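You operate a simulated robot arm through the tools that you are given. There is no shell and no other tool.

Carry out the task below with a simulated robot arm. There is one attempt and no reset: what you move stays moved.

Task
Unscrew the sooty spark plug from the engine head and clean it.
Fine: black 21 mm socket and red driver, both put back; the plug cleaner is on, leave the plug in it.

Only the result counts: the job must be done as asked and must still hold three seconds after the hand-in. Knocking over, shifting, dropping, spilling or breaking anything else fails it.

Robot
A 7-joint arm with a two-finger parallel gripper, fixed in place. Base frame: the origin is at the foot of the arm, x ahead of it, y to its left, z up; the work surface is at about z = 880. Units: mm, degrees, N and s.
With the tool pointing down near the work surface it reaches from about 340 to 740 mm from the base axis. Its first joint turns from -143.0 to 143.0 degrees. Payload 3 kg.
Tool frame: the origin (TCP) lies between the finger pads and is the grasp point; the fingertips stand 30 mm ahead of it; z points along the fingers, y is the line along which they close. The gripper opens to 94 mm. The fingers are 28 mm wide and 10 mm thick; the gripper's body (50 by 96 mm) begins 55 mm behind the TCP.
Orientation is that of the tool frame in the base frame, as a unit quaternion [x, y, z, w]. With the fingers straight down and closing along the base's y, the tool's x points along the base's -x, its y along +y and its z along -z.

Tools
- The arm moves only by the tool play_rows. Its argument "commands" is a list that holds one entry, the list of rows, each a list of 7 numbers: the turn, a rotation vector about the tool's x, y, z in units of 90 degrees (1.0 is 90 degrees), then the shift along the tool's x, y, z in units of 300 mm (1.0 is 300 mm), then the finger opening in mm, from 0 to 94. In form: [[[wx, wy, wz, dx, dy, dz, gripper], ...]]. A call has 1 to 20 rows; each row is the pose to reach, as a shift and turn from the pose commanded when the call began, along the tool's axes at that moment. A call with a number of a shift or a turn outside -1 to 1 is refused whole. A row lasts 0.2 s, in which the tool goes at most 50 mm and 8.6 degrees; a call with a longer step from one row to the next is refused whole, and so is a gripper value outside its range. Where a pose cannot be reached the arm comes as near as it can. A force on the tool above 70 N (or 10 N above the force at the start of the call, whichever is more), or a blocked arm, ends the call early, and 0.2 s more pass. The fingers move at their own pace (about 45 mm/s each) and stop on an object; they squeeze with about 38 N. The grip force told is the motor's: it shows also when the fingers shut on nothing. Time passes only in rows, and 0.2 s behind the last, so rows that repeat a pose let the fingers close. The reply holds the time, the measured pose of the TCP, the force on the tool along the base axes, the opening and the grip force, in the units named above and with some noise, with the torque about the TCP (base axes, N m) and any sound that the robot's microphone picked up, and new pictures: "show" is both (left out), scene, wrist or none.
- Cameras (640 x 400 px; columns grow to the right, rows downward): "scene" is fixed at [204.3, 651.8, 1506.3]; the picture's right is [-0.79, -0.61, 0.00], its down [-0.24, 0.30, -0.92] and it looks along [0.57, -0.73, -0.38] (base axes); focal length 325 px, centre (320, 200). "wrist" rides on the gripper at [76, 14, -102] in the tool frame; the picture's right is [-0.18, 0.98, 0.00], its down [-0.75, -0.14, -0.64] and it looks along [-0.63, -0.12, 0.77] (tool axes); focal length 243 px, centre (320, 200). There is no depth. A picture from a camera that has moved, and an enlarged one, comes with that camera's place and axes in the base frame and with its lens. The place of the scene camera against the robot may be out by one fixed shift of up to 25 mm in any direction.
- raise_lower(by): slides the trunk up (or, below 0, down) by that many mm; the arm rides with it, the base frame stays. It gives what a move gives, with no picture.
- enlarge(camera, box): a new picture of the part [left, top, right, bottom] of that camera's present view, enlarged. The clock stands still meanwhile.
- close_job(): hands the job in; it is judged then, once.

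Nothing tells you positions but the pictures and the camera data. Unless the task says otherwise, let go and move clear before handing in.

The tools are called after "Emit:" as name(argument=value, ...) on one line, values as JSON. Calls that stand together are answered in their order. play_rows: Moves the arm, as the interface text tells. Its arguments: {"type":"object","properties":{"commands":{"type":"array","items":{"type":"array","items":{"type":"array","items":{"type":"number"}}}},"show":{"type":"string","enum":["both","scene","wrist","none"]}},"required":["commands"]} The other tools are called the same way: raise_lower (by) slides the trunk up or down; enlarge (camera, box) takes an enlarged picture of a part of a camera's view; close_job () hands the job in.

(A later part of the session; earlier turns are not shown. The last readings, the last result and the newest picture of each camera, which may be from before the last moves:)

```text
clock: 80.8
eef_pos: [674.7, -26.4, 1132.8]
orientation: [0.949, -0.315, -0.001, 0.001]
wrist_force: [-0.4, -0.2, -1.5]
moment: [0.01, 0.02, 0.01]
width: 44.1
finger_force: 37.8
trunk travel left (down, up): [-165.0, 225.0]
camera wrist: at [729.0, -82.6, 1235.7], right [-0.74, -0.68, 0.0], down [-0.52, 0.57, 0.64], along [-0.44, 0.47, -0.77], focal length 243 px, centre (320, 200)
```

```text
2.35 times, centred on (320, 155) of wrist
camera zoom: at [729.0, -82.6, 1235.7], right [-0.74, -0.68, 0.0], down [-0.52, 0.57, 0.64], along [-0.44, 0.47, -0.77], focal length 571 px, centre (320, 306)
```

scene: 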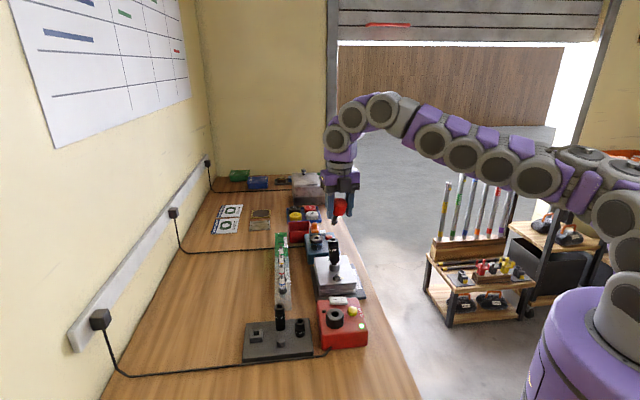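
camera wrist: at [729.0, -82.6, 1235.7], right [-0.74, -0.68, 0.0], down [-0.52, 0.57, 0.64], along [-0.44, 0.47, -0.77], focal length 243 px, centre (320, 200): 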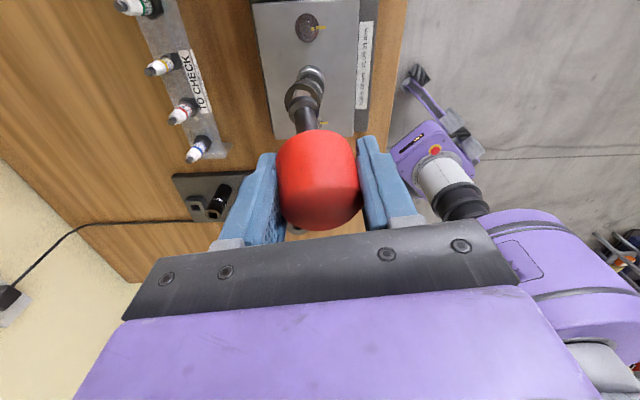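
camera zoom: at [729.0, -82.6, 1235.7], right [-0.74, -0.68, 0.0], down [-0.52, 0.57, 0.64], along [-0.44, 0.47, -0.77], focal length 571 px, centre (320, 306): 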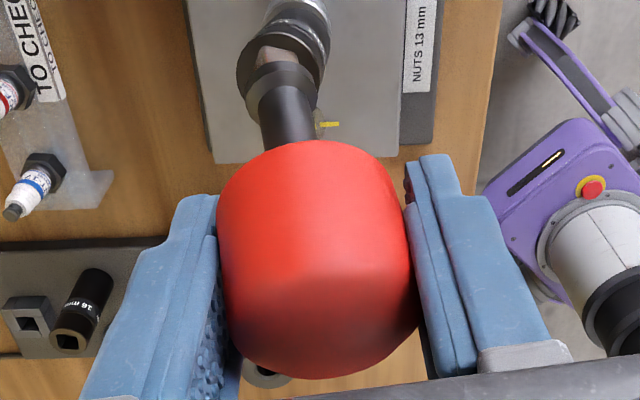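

The wrist is back in range (yaw 143°). I'll look closely at the socket's foot to see how far the plug has come out.

Emit:
enlarge(camera="scene", box=[322, 250, 362, 275])

Emit:
enlarge(camera="scene", box=[322, 230, 362, 255])

Emit:
enlarge(camera="wrist", box=[290, 60, 335, 110])

```text
16.00 times, centred on (342, 262) of scene
camera zoom: at [204.3, 651.8, 1506.3], right [-0.79, -0.61, 0.0], down [-0.24, 0.3, -0.92], along [0.57, -0.73, -0.38], focal length 5197 px, centre (-32, -800)
```

zoom: 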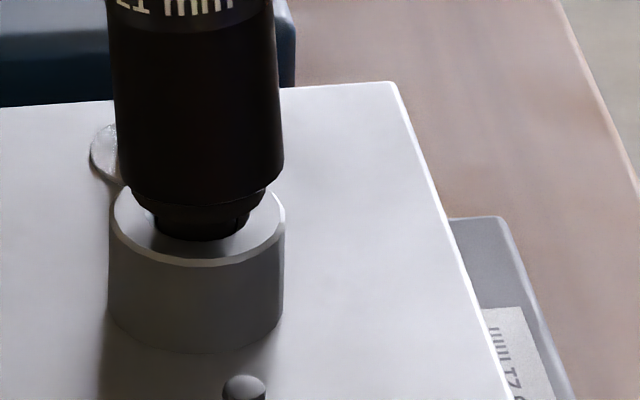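

```text
16.00 times, centred on (342, 242) of scene
camera zoom: at [204.3, 651.8, 1506.3], right [-0.79, -0.61, 0.0], down [-0.24, 0.3, -0.92], along [0.57, -0.73, -0.38], focal length 5197 px, centre (-32, -480)
```

zoom: 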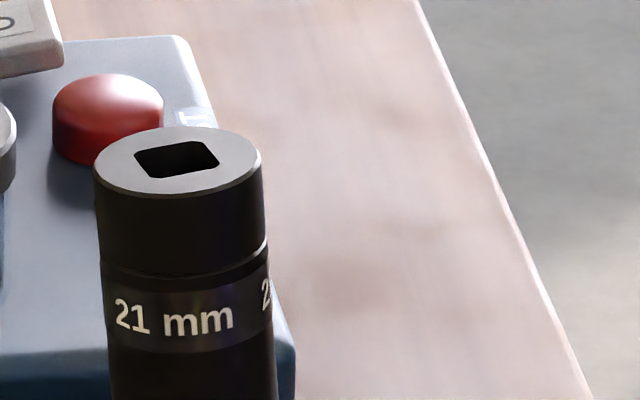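

```text
8.00 times, centred on (312, 85) of wrist
camera zoom: at [729.0, -82.6, 1235.7], right [-0.74, -0.68, 0.0], down [-0.52, 0.57, 0.64], along [-0.44, 0.47, -0.77], focal length 1941 px, centre (380, 1120)
```

zoom: 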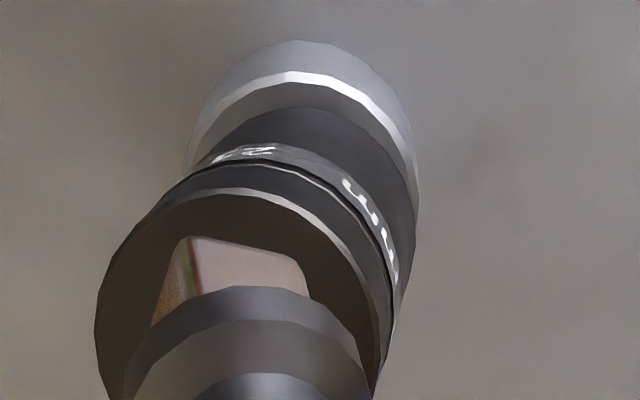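

The plug seems to have risen some 6 mm and to be loose. The driver must go back anyway, so I'll carry it towards its holder while turning the wrist back.

Emit:
play_rows(commands=[[[0, 0, 0.08, -0.024, -0.036, 0, 20], [0, 0, 0.16, -0.048, -0.072, 0, 20], [0, 0, 0.24, -0.072, -0.108, 0, 20], [0, 0, 0.32, -0.096, -0.145, 0, 20], [0, 0, 0.4, -0.12, -0.181, 0, 20], [0, 0, 0.48, -0.144, -0.217, 0, 20], [0, 0, 0.56, -0.168, -0.253, 0, 20], [0, 0, 0.64, -0.192, -0.289, 0, 20], [0, 0, 0.72, -0.216, -0.325, 0, 20], [0, 0, 0.8, -0.24, -0.362, 0, 20], [0, 0, 0.88, -0.264, -0.398, 0, 20], [0, 0, 0.96, -0.288, -0.434, 0, 20], [0, 0, 0.96, -0.288, -0.434, 0, 20]]])

Emit:
enlarge(camera="wrist", box=[260, 70, 380, 240])

Emit:
enlarge(camera="scene", box=[270, 190, 350, 270])

```text
clock: 83.6
eef_pos: [685.4, 132.2, 1132.2]
orientation: [-0.476, 0.879, -0.002, -0.002]
wrist_force: [0.5, -0.4, -1.4]
moment: [-0.01, -0.05, -0.03]
width: 44.0
finger_force: 37.5
trunk travel left (down, up): [-165.0, 225.0]
camera wrist: at [631.0, 77.9, 1234.8], right [-0.72, 0.69, 0.0], down [0.53, 0.56, 0.64], along [0.44, 0.46, -0.77], focal length 243 px, centre (320, 200)
```

scene: 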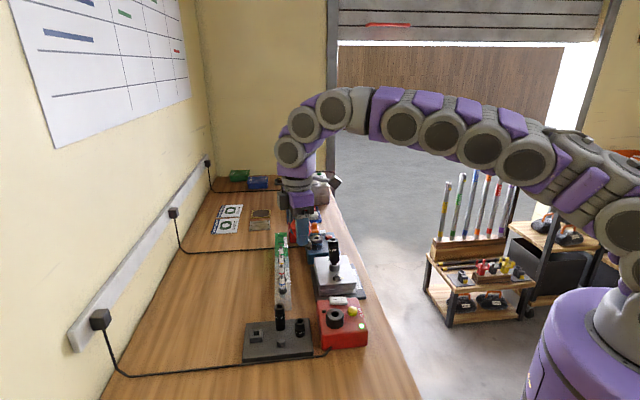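
wrist: 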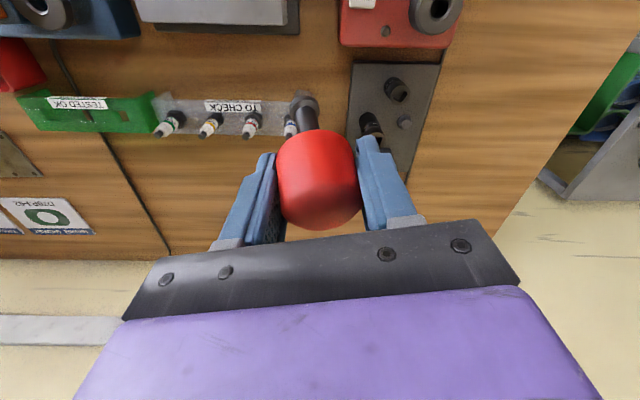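

```text
2.35 times, centred on (320, 155) of wrist
camera zoom: at [631.0, 77.9, 1234.8], right [-0.72, 0.69, 0.0], down [0.53, 0.56, 0.64], along [0.44, 0.46, -0.77], focal length 571 px, centre (320, 306)
```

zoom: 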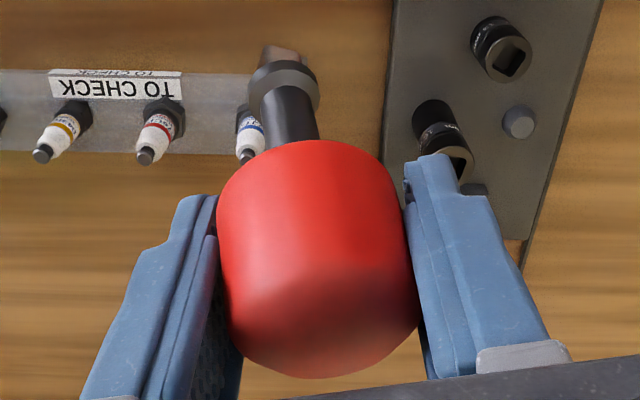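

```text
5.00 times, centred on (310, 230) of scene
camera zoom: at [204.3, 651.8, 1506.3], right [-0.79, -0.61, 0.0], down [-0.24, 0.3, -0.92], along [0.57, -0.73, -0.38], focal length 1624 px, centre (370, 50)
```

zoom: 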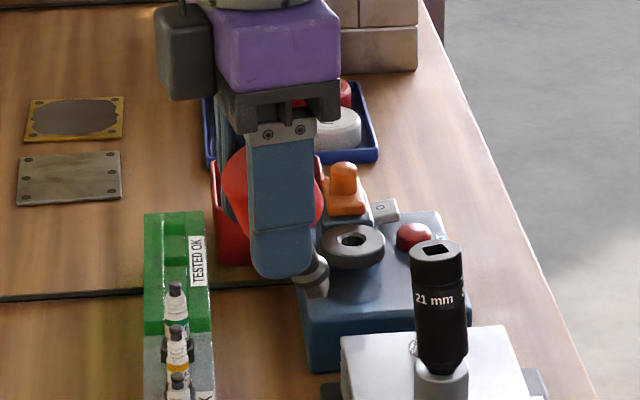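

Continuing to the holder with the wrist turning back to yaw 0 and lowering to about z = 1085.

Emit:
play_rows(commands=[[[0, 0, 0.079, -0.053, 0.03, 0.02, 20], [0, 0, 0.158, -0.107, 0.059, 0.04, 20], [0, 0, 0.237, -0.16, 0.089, 0.06, 20], [0, 0, 0.316, -0.214, 0.118, 0.08, 20], [0, 0, 0.395, -0.267, 0.148, 0.1, 20], [0, 0, 0.474, -0.32, 0.177, 0.12, 20], [0, 0, 0.553, -0.374, 0.207, 0.14, 20], [0, 0, 0.632, -0.427, 0.236, 0.16, 20], [0, 0, 0.632, -0.427, 0.236, 0.16, 20]]], show="none")

Emit:
play_rows(commands=[[[-0.02, -0.065, 0, 0, 0, 0, 20], [-0.04, -0.13, 0, 0, 0, 0, 20], [-0.06, -0.19, 0, 0, 0, 0, 20], [-0.06, -0.19, 0, 0, 0, 0, 20]]])

Emit:
enlarge(camera="wrist", box=[260, 70, 380, 240])

Emit:
enlarge(camera="scene", box=[220, 245, 290, 335])

```text
clock: 85.6
eef_pos: [695.9, 277.6, 1083.3]
orientation: [0.001, 1.0, -0.002, -0.001]
wrist_force: [0.0, 0.1, -1.5]
moment: [0.0, -0.02, 0.0]
width: 43.7
finger_force: 38.7
trunk travel left (down, up): [-165.0, 225.0]
```

```text
clock: 86.6
eef_pos: [695.7, 277.8, 1082.1]
orientation: [0.0, 0.988, 0.045, 0.147]
wrist_force: [0.8, -0.7, -2.0]
moment: [0.0, 0.02, 0.04]
width: 43.8
finger_force: 38.3
trunk travel left (down, up): [-165.0, 225.0]
camera wrist: at [593.2, 285.1, 1159.8], right [0.16, 0.98, 0.14], down [0.54, -0.21, 0.82], along [0.83, -0.06, -0.56], focal length 243 px, centre (320, 200)
```

scene: 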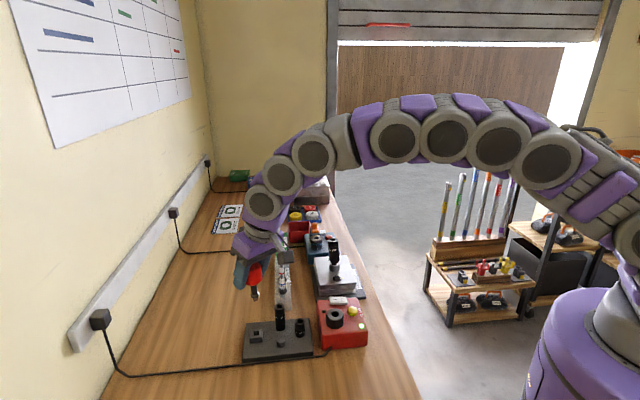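
wrist: 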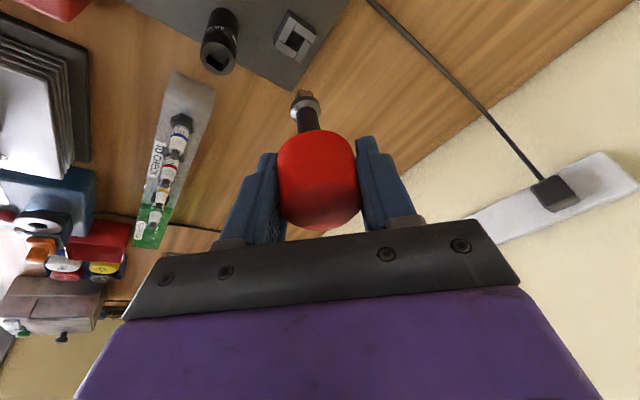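

```text
2.35 times, centred on (320, 155) of wrist
camera zoom: at [593.2, 285.1, 1159.8], right [0.16, 0.98, 0.14], down [0.54, -0.21, 0.82], along [0.83, -0.06, -0.56], focal length 571 px, centre (320, 306)
```

zoom: 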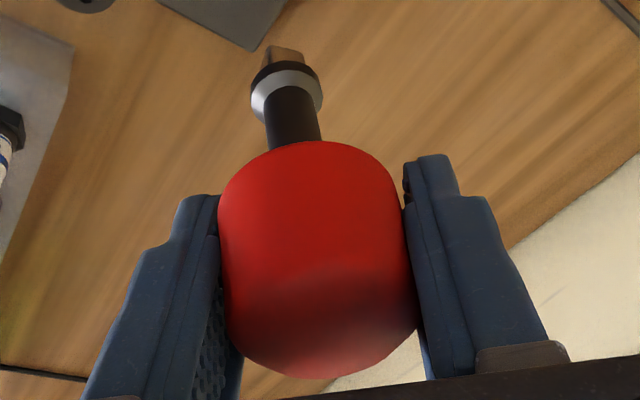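

```text
4.44 times, centred on (255, 290) of scene
camera zoom: at [204.3, 651.8, 1506.3], right [-0.79, -0.61, 0.0], down [-0.24, 0.3, -0.92], along [0.57, -0.73, -0.38], focal length 1444 px, centre (609, -200)
```

zoom: 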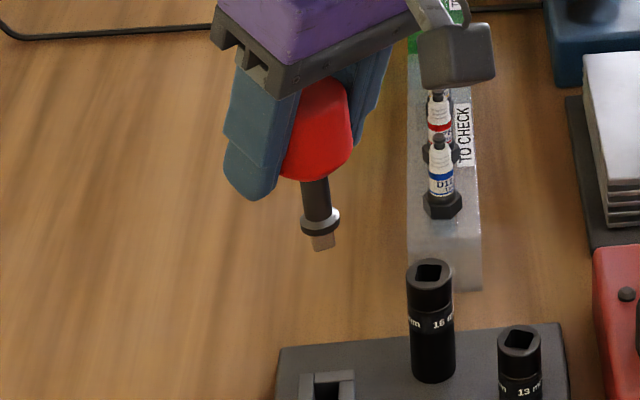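

The driver looks close to vertical now. I'll zoom on the tip and holder to match yaw and position.

Emit:
enlarge(camera="scene", box=[272, 282, 312, 307])

Emit:
enlarge(camera="scene", box=[235, 280, 275, 305])

Emit:
enlarge(camera="wrist", box=[270, 0, 340, 120])

```text
16.00 times, centred on (292, 294) of scene
camera zoom: at [204.3, 651.8, 1506.3], right [-0.79, -0.61, 0.0], down [-0.24, 0.3, -0.92], along [0.57, -0.73, -0.38], focal length 5197 px, centre (768, -1312)
```

zoom: 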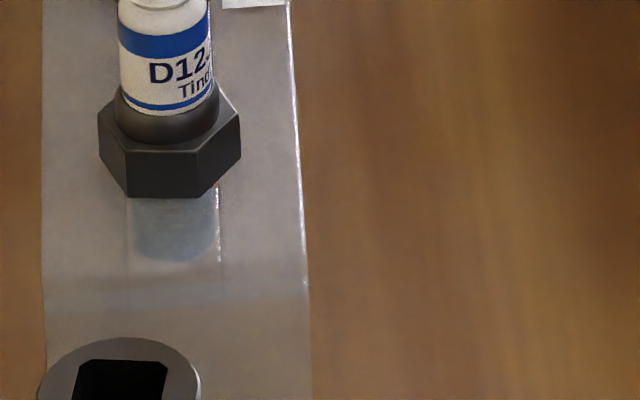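

```text
16.00 times, centred on (255, 292) of scene
camera zoom: at [204.3, 651.8, 1506.3], right [-0.79, -0.61, 0.0], down [-0.24, 0.3, -0.92], along [0.57, -0.73, -0.38], focal length 5197 px, centre (1360, -1280)
```

zoom: 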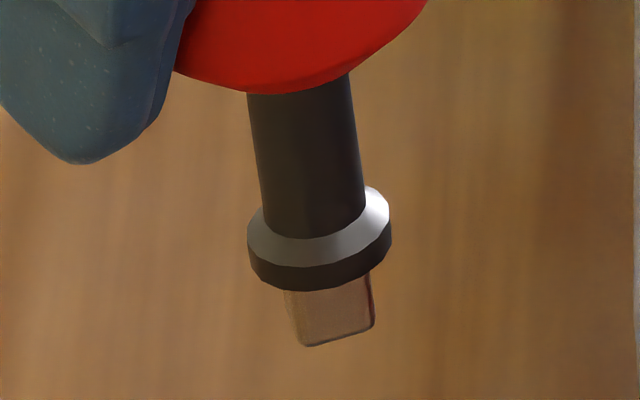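

```text
3.33 times, centred on (305, 60) of wrist
camera zoom: at [593.2, 285.1, 1159.8], right [0.16, 0.98, 0.14], down [0.54, -0.21, 0.82], along [0.83, -0.06, -0.56], focal length 809 px, centre (370, 667)
```

zoom: 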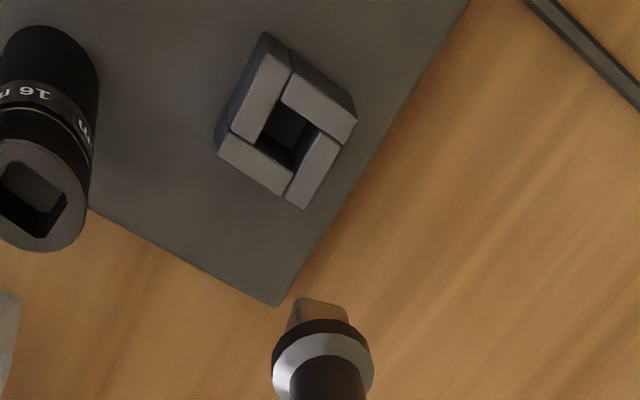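

The driver is vertical, but its square must turn about 18° clockwise to match the holder. Rotating about the vertical.

Emit:
play_rows(commands=[[[0.02, -0.006, 0.063, 0, 0, 0, 20], [0.04, -0.012, 0.127, 0, 0, 0, 20], [0.0587, -0.0185, 0.19, 0, 0, 0, 20], [0.0587, -0.0185, 0.19, 0, 0, 0, 20]]], show="none")

Emit:
enlarge(camera="scene", box=[235, 280, 275, 305])

Emit:
enlarge(camera="scene", box=[235, 315, 275, 345])

Emit:
enlarge(camera="wrist", box=[270, 0, 340, 120])

```text
clock: 87.6
eef_pos: [694.0, 279.4, 1083.9]
orientation: [0.155, 0.976, 0.021, 0.153]
wrist_force: [-0.2, 0.6, -0.5]
moment: [-0.01, -0.01, 0.01]
width: 43.5
finger_force: 38.1
trunk travel left (down, up): [-165.0, 225.0]
```

```text
16.00 times, centred on (255, 292) of scene
camera zoom: at [204.3, 651.8, 1506.3], right [-0.79, -0.61, 0.0], down [-0.24, 0.3, -0.92], along [0.57, -0.73, -0.38], focal length 5197 px, centre (1360, -1280)
```

zoom: 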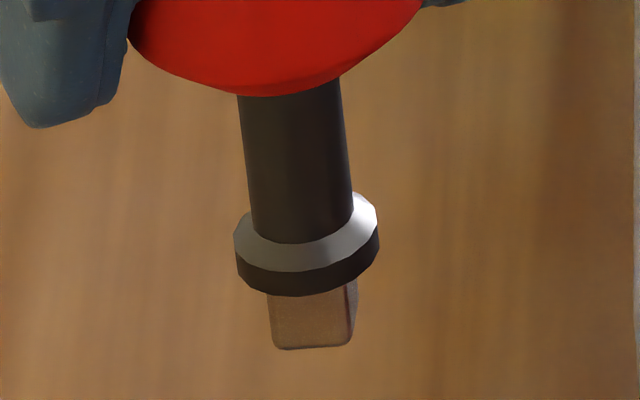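

```text
13.33 times, centred on (255, 330) of scene
camera zoom: at [204.3, 651.8, 1506.3], right [-0.79, -0.61, 0.0], down [-0.24, 0.3, -0.92], along [0.57, -0.73, -0.38], focal length 4331 px, centre (1187, -1533)
```

zoom: 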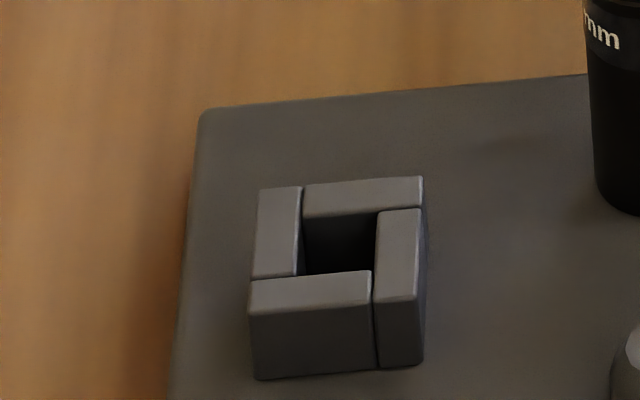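

```text
3.33 times, centred on (305, 60) of wrist
camera zoom: at [598.7, 317.2, 1160.7], right [0.46, 0.88, 0.14], down [0.44, -0.36, 0.82], along [0.77, -0.31, -0.56], focal length 809 px, centre (370, 667)
```

zoom: 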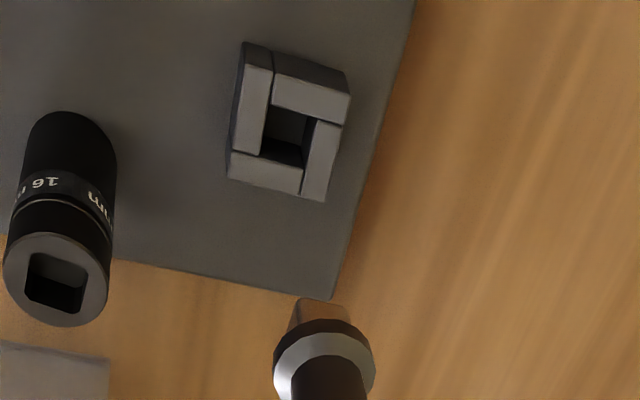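

Yaw matches. I'm lowering the driver to just above the holder, then re-checking.

Emit:
play_rows(commands=[[[0, 0, 0, 0.019, -0.006, 0.07, 20], [0, 0, 0, 0.038, -0.013, 0.14, 20], [0, 0, 0, 0.057, -0.019, 0.21, 20], [0, 0, 0, 0.0757, -0.0255, 0.279, 20], [0, 0, 0, 0.0757, -0.0255, 0.279, 20]]], show="none")

Emit:
enlarge(camera="scene", box=[237, 312, 277, 337])

Emit:
enlarge(camera="wrist", box=[280, 60, 340, 120])

```text
clock: 88.8
eef_pos: [696.3, 277.7, 995.6]
orientation: [0.154, 0.976, 0.022, 0.153]
wrist_force: [0.2, 0.6, -1.0]
moment: [0.03, 0.01, 0.01]
width: 43.3
finger_force: 37.9
trunk travel left (down, up): [-165.0, 225.0]
```

```text
16.00 times, centred on (257, 324) of scene
camera zoom: at [204.3, 651.8, 1506.3], right [-0.79, -0.61, 0.0], down [-0.24, 0.3, -0.92], along [0.57, -0.73, -0.38], focal length 5197 px, centre (1328, -1792)
```

zoom: 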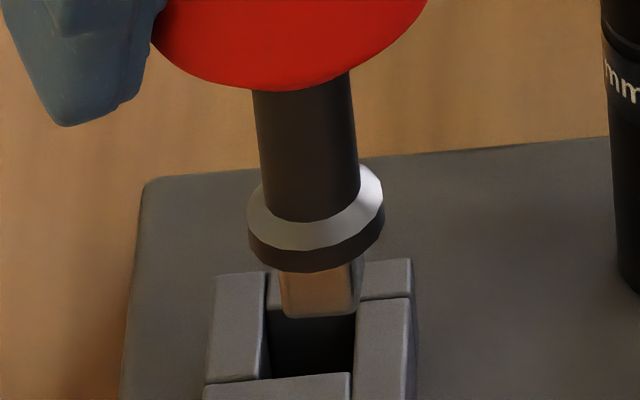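

```text
6.67 times, centred on (310, 90) of wrist
camera zoom: at [600.4, 316.3, 1073.0], right [0.46, 0.88, 0.14], down [0.44, -0.36, 0.82], along [0.77, -0.31, -0.56], focal length 1618 px, centre (387, 933)
```

zoom: 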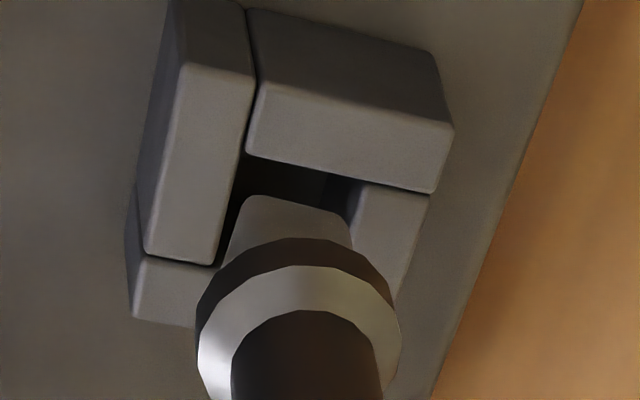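

The tip is about 10 mm above the holder and needs roughly +2 mm in x and +0.7 mm in y. Adjusting while lowering.

Emit:
play_rows(commands=[[[0, 0, 0, -0.006, 0.005, 0.003, 20], [0, 0, 0, -0.002, 0.004, 0.015, 20], [0, 0, 0, 0.0019, 0.0019, 0.0276, 20], [0, 0, 0, 0.0019, 0.0019, 0.0276, 20]]], show="none")

Emit:
enlarge(camera="scene", box=[237, 314, 277, 339])

Emit:
enlarge(camera="wrist", box=[280, 60, 340, 120])

```text
clock: 89.8
eef_pos: [699.0, 276.7, 989.3]
orientation: [0.154, 0.976, 0.02, 0.153]
wrist_force: [0.5, -0.2, -0.8]
moment: [-0.01, 0.0, -0.02]
width: 43.4
finger_force: 38.6
trunk travel left (down, up): [-165.0, 225.0]
```

```text
16.00 times, centred on (257, 326) of scene
camera zoom: at [204.3, 651.8, 1506.3], right [-0.79, -0.61, 0.0], down [-0.24, 0.3, -0.92], along [0.57, -0.73, -0.38], focal length 5197 px, centre (1328, -1824)
```

zoom: 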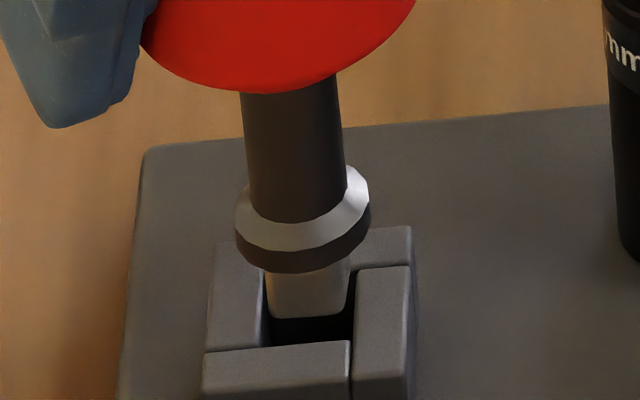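

```text
6.67 times, centred on (310, 90) of wrist
camera zoom: at [603.7, 316.3, 1065.1], right [0.46, 0.88, 0.14], down [0.44, -0.36, 0.82], along [0.77, -0.31, -0.56], focal length 1618 px, centre (387, 933)
```

zoom: 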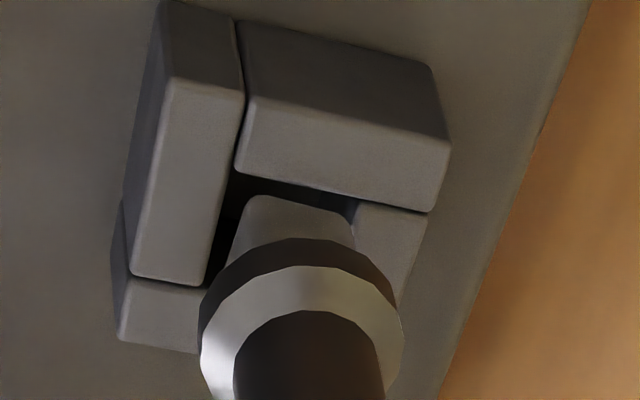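

Almost centred over the hole. Lowering into the holder in 2 mm steps.

Emit:
play_rows(commands=[[[0, 0, 0, 0.0003, 0.0003, 0.007, 20], [0, 0, 0, 0.0022, -0.0003, 0.0133, 20], [0, 0, 0, 0.0042, -0.001, 0.0196, 20], [0, 0, 0, 0.0061, -0.0016, 0.026, 20], [0, 0, 0, 0.0081, -0.0022, 0.0323, 20], [0, 0, 0, 0.01, -0.0028, 0.0386, 20]]], show="none")

Emit:
enlarge(camera="scene", box=[237, 314, 277, 339])

Emit:
enlarge(camera="wrist", box=[280, 60, 340, 120])

```text
clock: 91.2
eef_pos: [701.6, 276.4, 979.1]
orientation: [0.155, 0.975, 0.021, 0.155]
wrist_force: [4.3, -4.4, 11.3]
moment: [-0.17, -0.09, -0.02]
width: 43.3
finger_force: 38.9
trunk travel left (down, up): [-165.0, 225.0]
```

```text
16.00 times, centred on (257, 326) of scene
camera zoom: at [204.3, 651.8, 1506.3], right [-0.79, -0.61, 0.0], down [-0.24, 0.3, -0.92], along [0.57, -0.73, -0.38], focal length 5197 px, centre (1328, -1824)
```

zoom: 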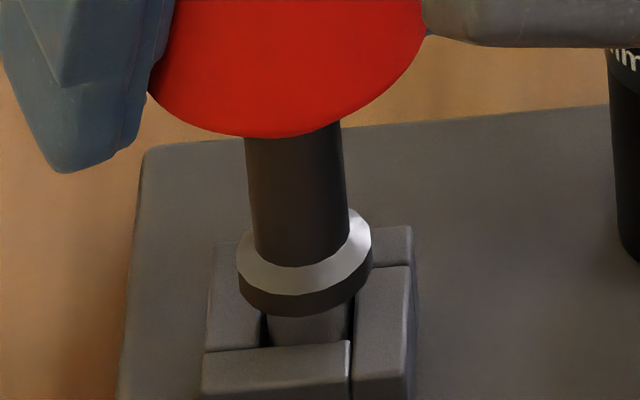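

```text
6.67 times, centred on (310, 90) of wrist
camera zoom: at [604.5, 315.1, 1055.3], right [0.46, 0.88, 0.14], down [0.44, -0.36, 0.82], along [0.77, -0.31, -0.55], focal length 1618 px, centre (387, 933)
```

zoom: 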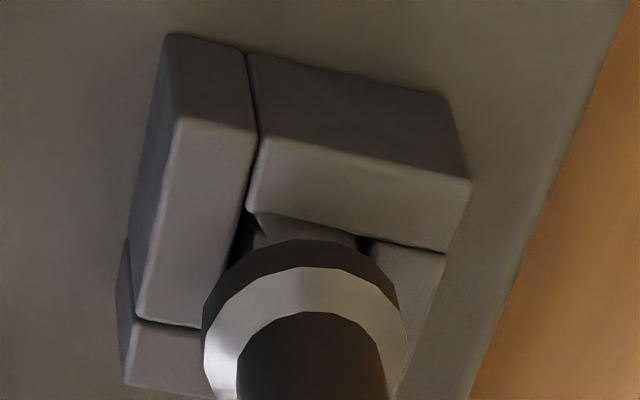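

The tip is partly in with a light side load. I'm nudging with that load and continuing.

Emit:
play_rows(commands=[[[0, 0, 0, -0.0016, -0.0009, 0.001, 20], [0, 0, 0, 0.0005, -0.0015, 0.0073, 20], [0, 0, 0, 0.0025, -0.0021, 0.0137, 20], [0, 0, 0, 0.0045, -0.0027, 0.02, 20], [0, 0, 0, 0.0065, -0.0033, 0.0263, 20]]], show="none")

Emit:
enlarge(camera="scene", box=[237, 314, 277, 339])

Emit:
enlarge(camera="wrist", box=[280, 60, 340, 120])

```text
clock: 92.4
eef_pos: [699.3, 274.5, 971.8]
orientation: [0.154, 0.975, 0.023, 0.156]
wrist_force: [5.4, -7.4, 24.3]
moment: [-0.62, -0.37, 0.05]
width: 43.1
finger_force: 37.2
trunk travel left (down, up): [-165.0, 225.0]
```

```text
16.00 times, centred on (257, 326) of scene
camera zoom: at [204.3, 651.8, 1506.3], right [-0.79, -0.61, 0.0], down [-0.24, 0.3, -0.92], along [0.57, -0.73, -0.38], focal length 5197 px, centre (1328, -1824)
```

zoom: 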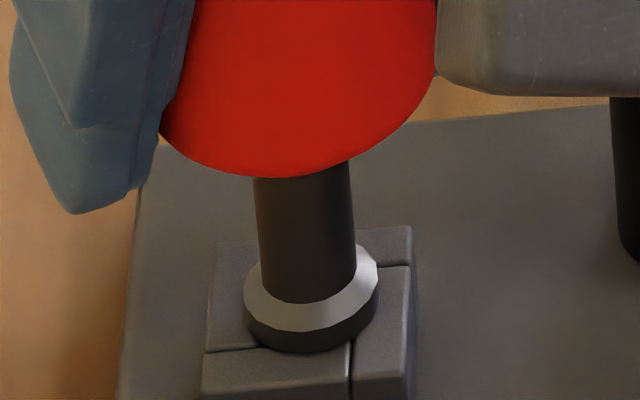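

```text
6.67 times, centred on (310, 90) of wrist
camera zoom: at [604.1, 314.1, 1047.4], right [0.46, 0.88, 0.14], down [0.44, -0.36, 0.82], along [0.77, -0.31, -0.55], focal length 1618 px, centre (387, 933)
```

zoom: 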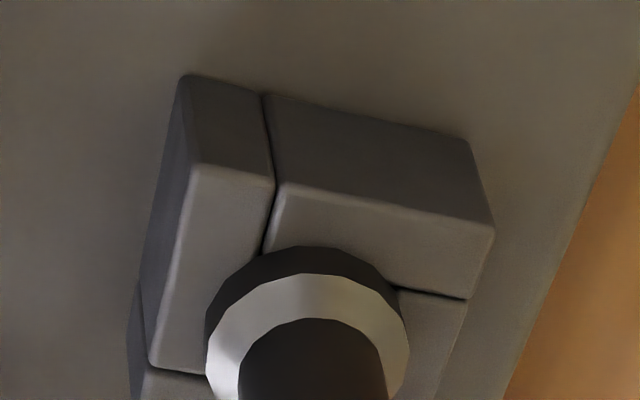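

The collar is seated on the holder. Releasing now with a small opening.

Emit:
play_rows(commands=[[[0, 0, 0, 0, 0, -0.002, 46], [0, 0, 0, 0, 0, -0.002, 54], [0, 0, 0, 0, 0, -0.002, 62], [0, 0, 0, 0, 0, -0.002, 62]]])

Emit:
enlarge(camera="scene", box=[225, 285, 295, 345])

```text
clock: 93.4
eef_pos: [700.8, 278.7, 968.4]
orientation: [0.154, 0.976, 0.021, 0.153]
wrist_force: [-0.7, 0.0, -0.2]
moment: [0.0, 0.0, -0.01]
width: 62.1
finger_force: 0.0
trunk travel left (down, up): [-165.0, 225.0]
camera wrist: at [604.5, 317.0, 1045.5], right [0.46, 0.88, 0.14], down [0.44, -0.36, 0.82], along [0.77, -0.31, -0.56], focal length 243 px, centre (320, 200)
```

scene: 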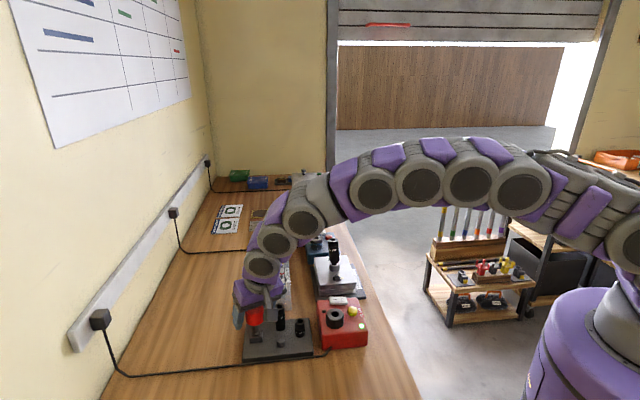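
wrist: 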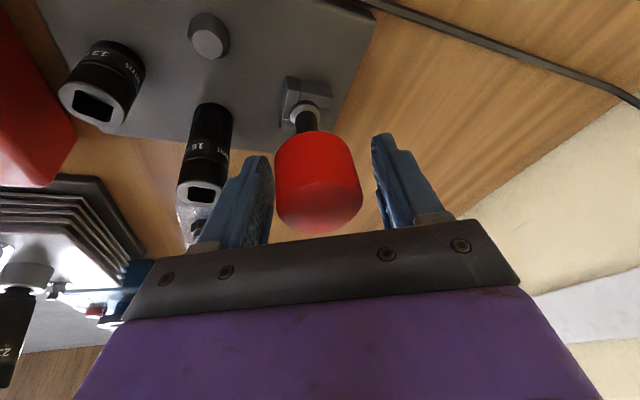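

```text
6.67 times, centred on (260, 315) of scene
camera zoom: at [204.3, 651.8, 1506.3], right [-0.79, -0.61, 0.0], down [-0.24, 0.3, -0.92], along [0.57, -0.73, -0.38], focal length 2165 px, centre (720, -567)
```

zoom: 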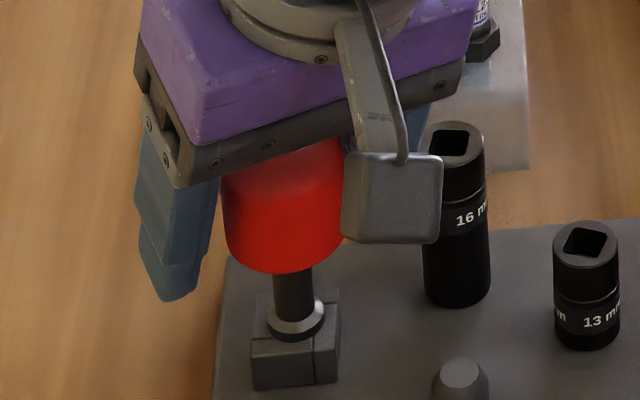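

The driver stands properly in the holder. Retreating along the tool axis and bringing the tool back to vertical.

Emit:
play_rows(commands=[[[0, 0, 0, 0, 0, -0.1, 62], [0, 0, 0, 0, 0, -0.22, 62], [0, 0, 0, 0, 0, -0.34, 62], [0, 0, 0, 0, 0, -0.42, 62], [0.02, 0.065, 0, 0, 0, -0.42, 62], [0.04, 0.13, 0, 0, 0, -0.42, 62], [0.06, 0.19, 0, 0, 0, -0.42, 62], [0.06, 0.19, 0, 0, 0, -0.42, 62]]])

Emit:
enlarge(camera="scene", box=[300, 220, 370, 290])

```text
clock: 95.2
eef_pos: [660.9, 278.8, 1089.3]
orientation: [0.156, 0.988, -0.003, -0.001]
wrist_force: [0.5, 0.6, 0.1]
moment: [0.0, -0.05, 0.03]
width: 62.3
finger_force: 0.0
trunk travel left (down, up): [-165.0, 225.0]
camera wrist: at [593.9, 317.5, 1192.5], right [0.48, 0.88, 0.0], down [0.67, -0.36, 0.64], along [0.56, -0.31, -0.77], focal length 243 px, centre (320, 200)
```

scene: 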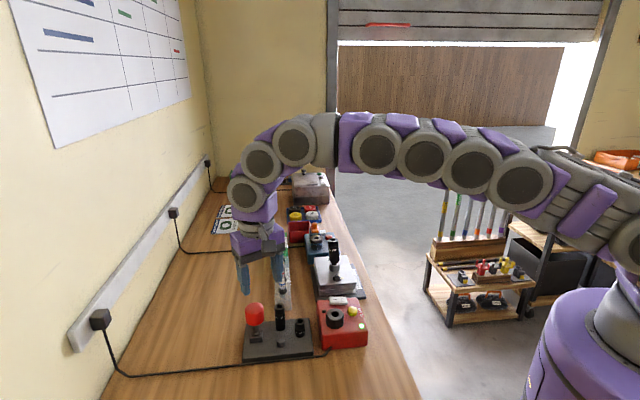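
wrist: 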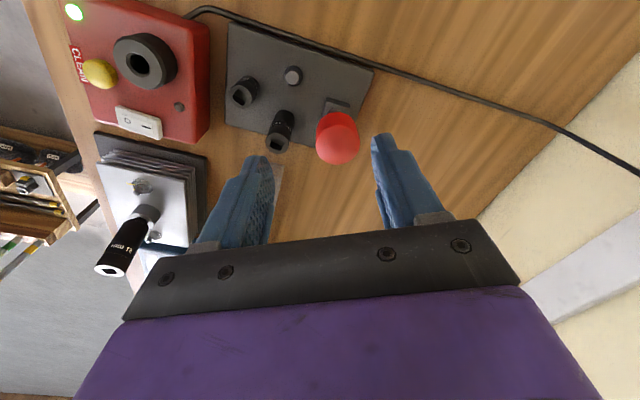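

```text
5.71 times, centred on (335, 255) of scene
camera zoom: at [204.3, 651.8, 1506.3], right [-0.79, -0.61, 0.0], down [-0.24, 0.3, -0.92], along [0.57, -0.73, -0.38], focal length 1856 px, centre (234, -114)
```

zoom: 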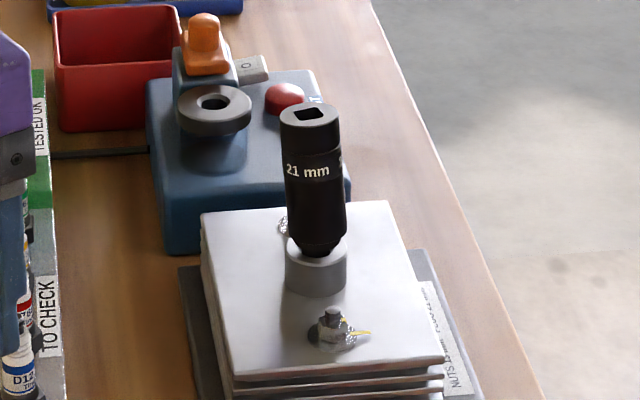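

Now I return over the socket on the plug, turning to yaw 0 with open fingers.

Emit:
play_rows(commands=[[[0, 0, -0.025, -0.048, -0.116, -0.04, 60], [0, 0, -0.05, -0.096, -0.232, -0.06, 60], [0, 0, -0.075, -0.144, -0.348, -0.08, 60], [0, 0, -0.1, -0.192, -0.464, -0.08, 60], [0, 0, -0.125, -0.24, -0.58, -0.08, 60], [0, 0, -0.15, -0.288, -0.695, -0.08, 60], [0, 0, -0.175, -0.336, -0.811, -0.08, 60], [0, 0, -0.2, -0.384, -0.927, -0.08, 60], [0, 0, -0.2, -0.384, -0.927, -0.08, 60]]])

Emit:
enlarge(camera="wrist", box=[270, 80, 370, 180])

```text
clock: 97.2
eef_pos: [685.7, -21.2, 1115.4]
orientation: [0.0, 1.0, -0.002, 0.0]
wrist_force: [0.5, -1.0, 0.0]
moment: [-0.02, -0.01, 0.04]
width: 60.0
finger_force: 0.1
trunk travel left (down, up): [-165.0, 225.0]
camera wrist: at [610.2, -5.8, 1217.9], right [0.18, 0.98, 0.0], down [0.76, -0.14, 0.64], along [0.63, -0.12, -0.77], focal length 243 px, centre (320, 200)
```

scene: 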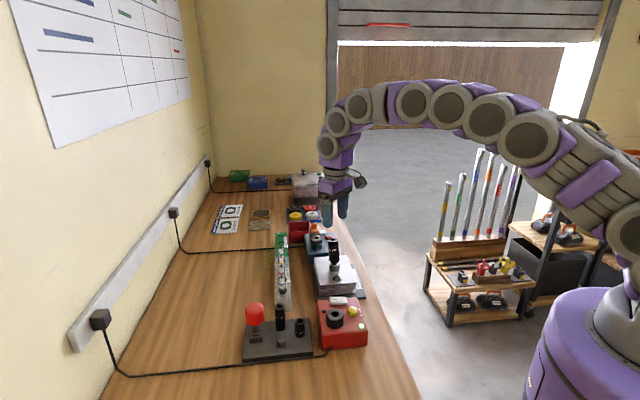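
wrist: 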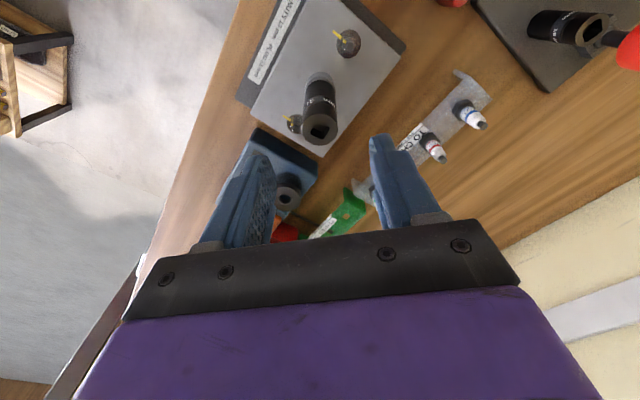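

```text
4.00 times, centred on (320, 130) of wrist
camera zoom: at [610.2, -5.8, 1217.9], right [0.18, 0.98, 0.0], down [0.76, -0.14, 0.64], along [0.63, -0.12, -0.77], focal length 970 px, centre (320, 480)
```

zoom: 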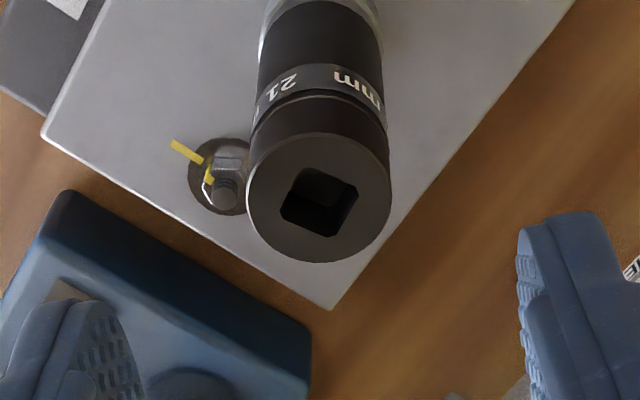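

The socket leans about 6° towards +x, so the plug is loose. I'll tilt the tool to match, go down around the socket's top, and grip it.

Emit:
play_rows(commands=[[[0, 0.033, 0, -0.025, -0.001, 0.1, 60], [0, 0.067, 0, -0.025, -0.001, 0.2, 60], [0, 0.067, 0, -0.025, -0.001, 0.26, 60], [0, 0.067, 0, -0.025, -0.001, 0.28, 60], [0, 0.067, 0, -0.025, -0.001, 0.28, 60]]])

Emit:
enlarge(camera="wrist", box=[230, 60, 410, 240])

Emit:
enlarge(camera="scene", box=[300, 210, 370, 290])

```text
clock: 98.4
eef_pos: [694.8, -21.5, 1031.3]
orientation: [0.0, 0.999, -0.002, -0.053]
wrist_force: [-0.1, 0.3, 0.6]
moment: [0.03, 0.0, 0.02]
width: 60.1
finger_force: 0.0
trunk travel left (down, up): [-165.0, 225.0]
camera wrist: at [629.3, -6.6, 1141.2], right [0.18, 0.98, -0.02], down [0.82, -0.14, 0.56], along [0.55, -0.12, -0.83], focal length 243 px, centre (320, 200)
```

scene: 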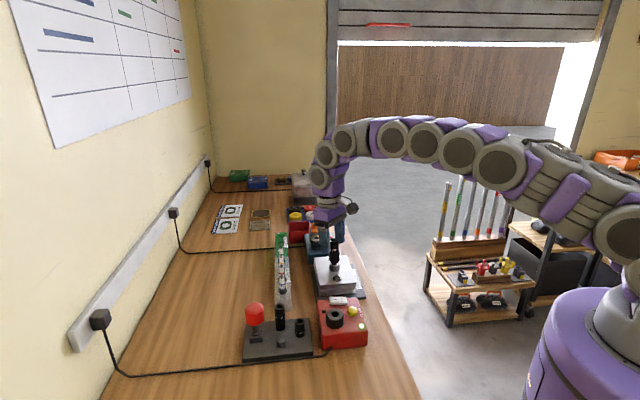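
wrist: 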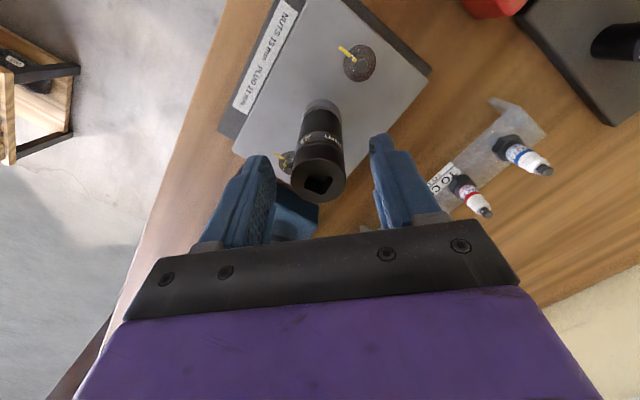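

```text
2.22 times, centred on (320, 150) of wrist
camera zoom: at [629.3, -6.6, 1141.2], right [0.18, 0.98, -0.02], down [0.82, -0.14, 0.56], along [0.55, -0.12, -0.83], focal length 539 px, centre (320, 311)
```

zoom: 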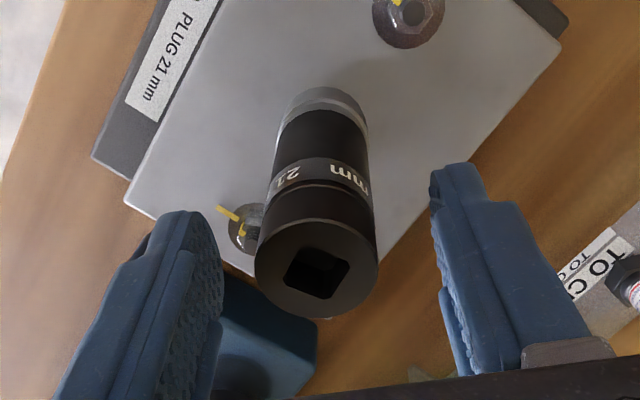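

```text
5.00 times, centred on (335, 250) of scene
camera zoom: at [204.3, 651.8, 1506.3], right [-0.79, -0.61, 0.0], down [-0.24, 0.3, -0.92], along [0.57, -0.73, -0.38], focal length 1624 px, centre (245, -50)
```

zoom: 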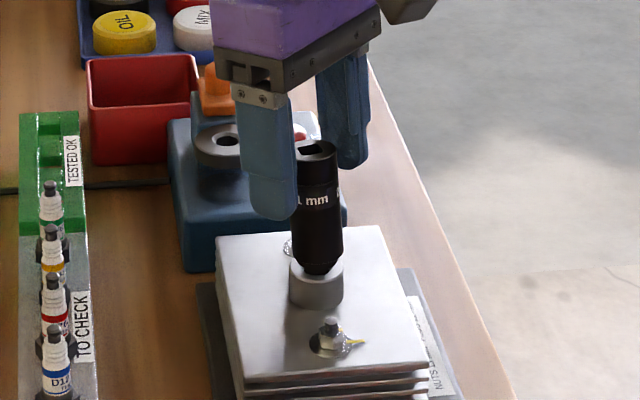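

Well aligned with the socket. Lowering 6 mm more and closing gently.

Emit:
play_rows(commands=[[[0, 0, 0, 0, -0.001, 0.02, 60], [0, 0, 0, 0, -0.001, 0.02, 54], [0, 0, 0, 0, -0.001, 0.02, 46], [0, 0, 0, 0, -0.001, 0.02, 38], [0, 0, 0, 0, -0.001, 0.02, 30], [0, 0, 0, 0, -0.001, 0.02, 20], [0, 0, 0, 0, -0.001, 0.02, 20]]], show="none")

Emit:
enlarge(camera="wrist", box=[230, 60, 410, 240])

Emit:
enlarge(camera="scene", box=[315, 235, 355, 275])

```text
clock: 100.0
eef_pos: [692.9, -22.4, 1024.9]
orientation: [0.0, 0.999, -0.001, -0.054]
wrist_force: [0.3, 1.1, 0.0]
moment: [0.07, -0.05, -0.03]
width: 29.7
finger_force: 37.9
trunk travel left (down, up): [-165.0, 225.0]
```

```text
2.22 times, centred on (320, 150) of wrist
camera zoom: at [628.5, -6.7, 1135.0], right [0.18, 0.98, -0.02], down [0.82, -0.14, 0.56], along [0.55, -0.12, -0.83], focal length 539 px, centre (320, 311)
```

zoom: 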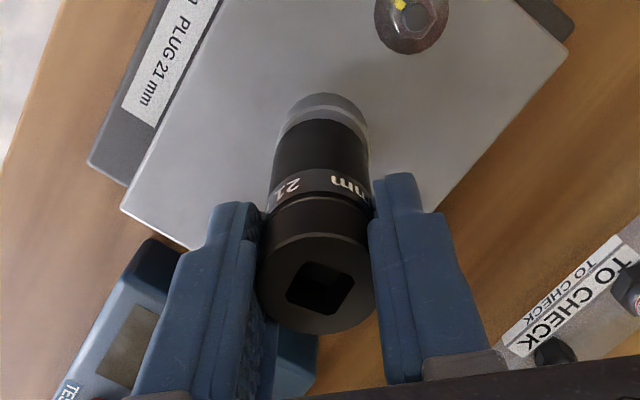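

```text
10.00 times, centred on (335, 255) of scene
camera zoom: at [204.3, 651.8, 1506.3], right [-0.79, -0.61, 0.0], down [-0.24, 0.3, -0.92], along [0.57, -0.73, -0.38], focal length 3248 px, centre (170, -350)
```

zoom: 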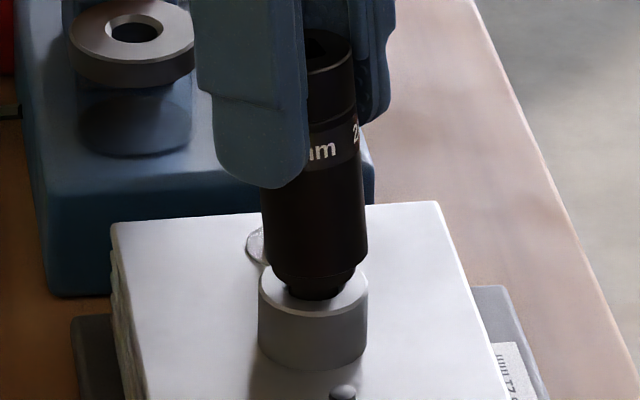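

Gripped the socket at 29.7 mm. Lifting slowly along its axis, watching whether the plug comes along.

Emit:
play_rows(commands=[[[0, 0, 0, 0, 0, -0.01, 20], [0, 0, 0, 0, 0, -0.025, 20], [0, 0, 0, 0, 0, -0.045, 20], [0, 0, 0, 0, 0, -0.065, 20], [0, 0, 0, 0, 0, -0.085, 20], [0, 0, 0, 0, 0, -0.085, 20]]], show="none")

Emit:
enlarge(camera="wrist", box=[280, 60, 360, 140])

Emit:
enlarge(camera="scene", box=[315, 235, 355, 275])

```text
clock: 101.4
eef_pos: [695.9, -21.8, 1049.1]
orientation: [0.0, 0.999, -0.002, -0.054]
wrist_force: [0.4, -0.8, -2.3]
moment: [0.01, -0.01, -0.01]
width: 29.8
finger_force: 37.8
trunk travel left (down, up): [-165.0, 225.0]
```

```text
5.00 times, centred on (320, 100) of wrist
camera zoom: at [630.6, -6.8, 1159.0], right [0.18, 0.98, -0.02], down [0.82, -0.14, 0.56], along [0.54, -0.12, -0.83], focal length 1213 px, centre (320, 700)
```

zoom: 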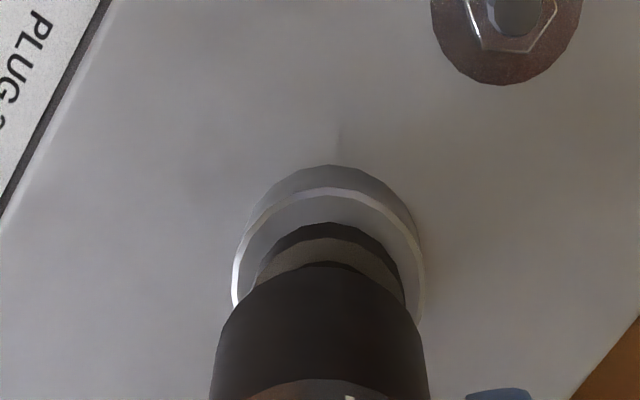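

```text
10.00 times, centred on (335, 255) of scene
camera zoom: at [204.3, 651.8, 1506.3], right [-0.79, -0.61, 0.0], down [-0.24, 0.3, -0.92], along [0.57, -0.73, -0.38], focal length 3248 px, centre (170, -350)
```

zoom: 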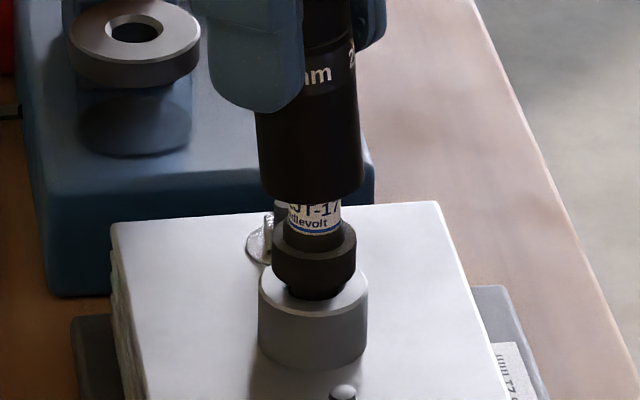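

The plug stayed, but its label has turned about half a turn and it has risen, so unscrewing through the driver worked. I'll inspect the plug closely.

Emit:
enlarge(camera="scene", box=[325, 250, 357, 270])

Emit:
enlarge(camera="wrist", box=[300, 68, 340, 98])

```text
16.00 times, centred on (341, 260) of scene
camera zoom: at [204.3, 651.8, 1506.3], right [-0.79, -0.61, 0.0], down [-0.24, 0.3, -0.92], along [0.57, -0.73, -0.38], focal length 5197 px, centre (-16, -760)
```

zoom: 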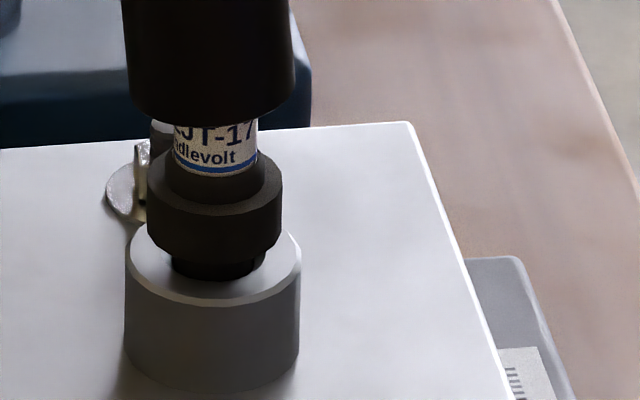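

```text
13.33 times, centred on (320, 83) of wrist
camera zoom: at [630.6, -6.8, 1159.0], right [0.18, 0.98, -0.02], down [0.82, -0.14, 0.56], along [0.54, -0.12, -0.83], focal length 3235 px, centre (320, 1760)
```

zoom: 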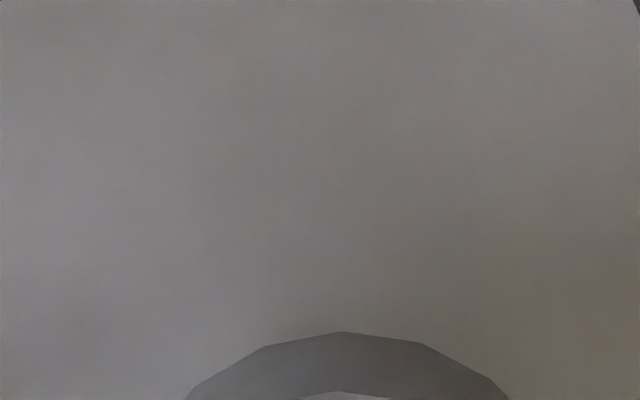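

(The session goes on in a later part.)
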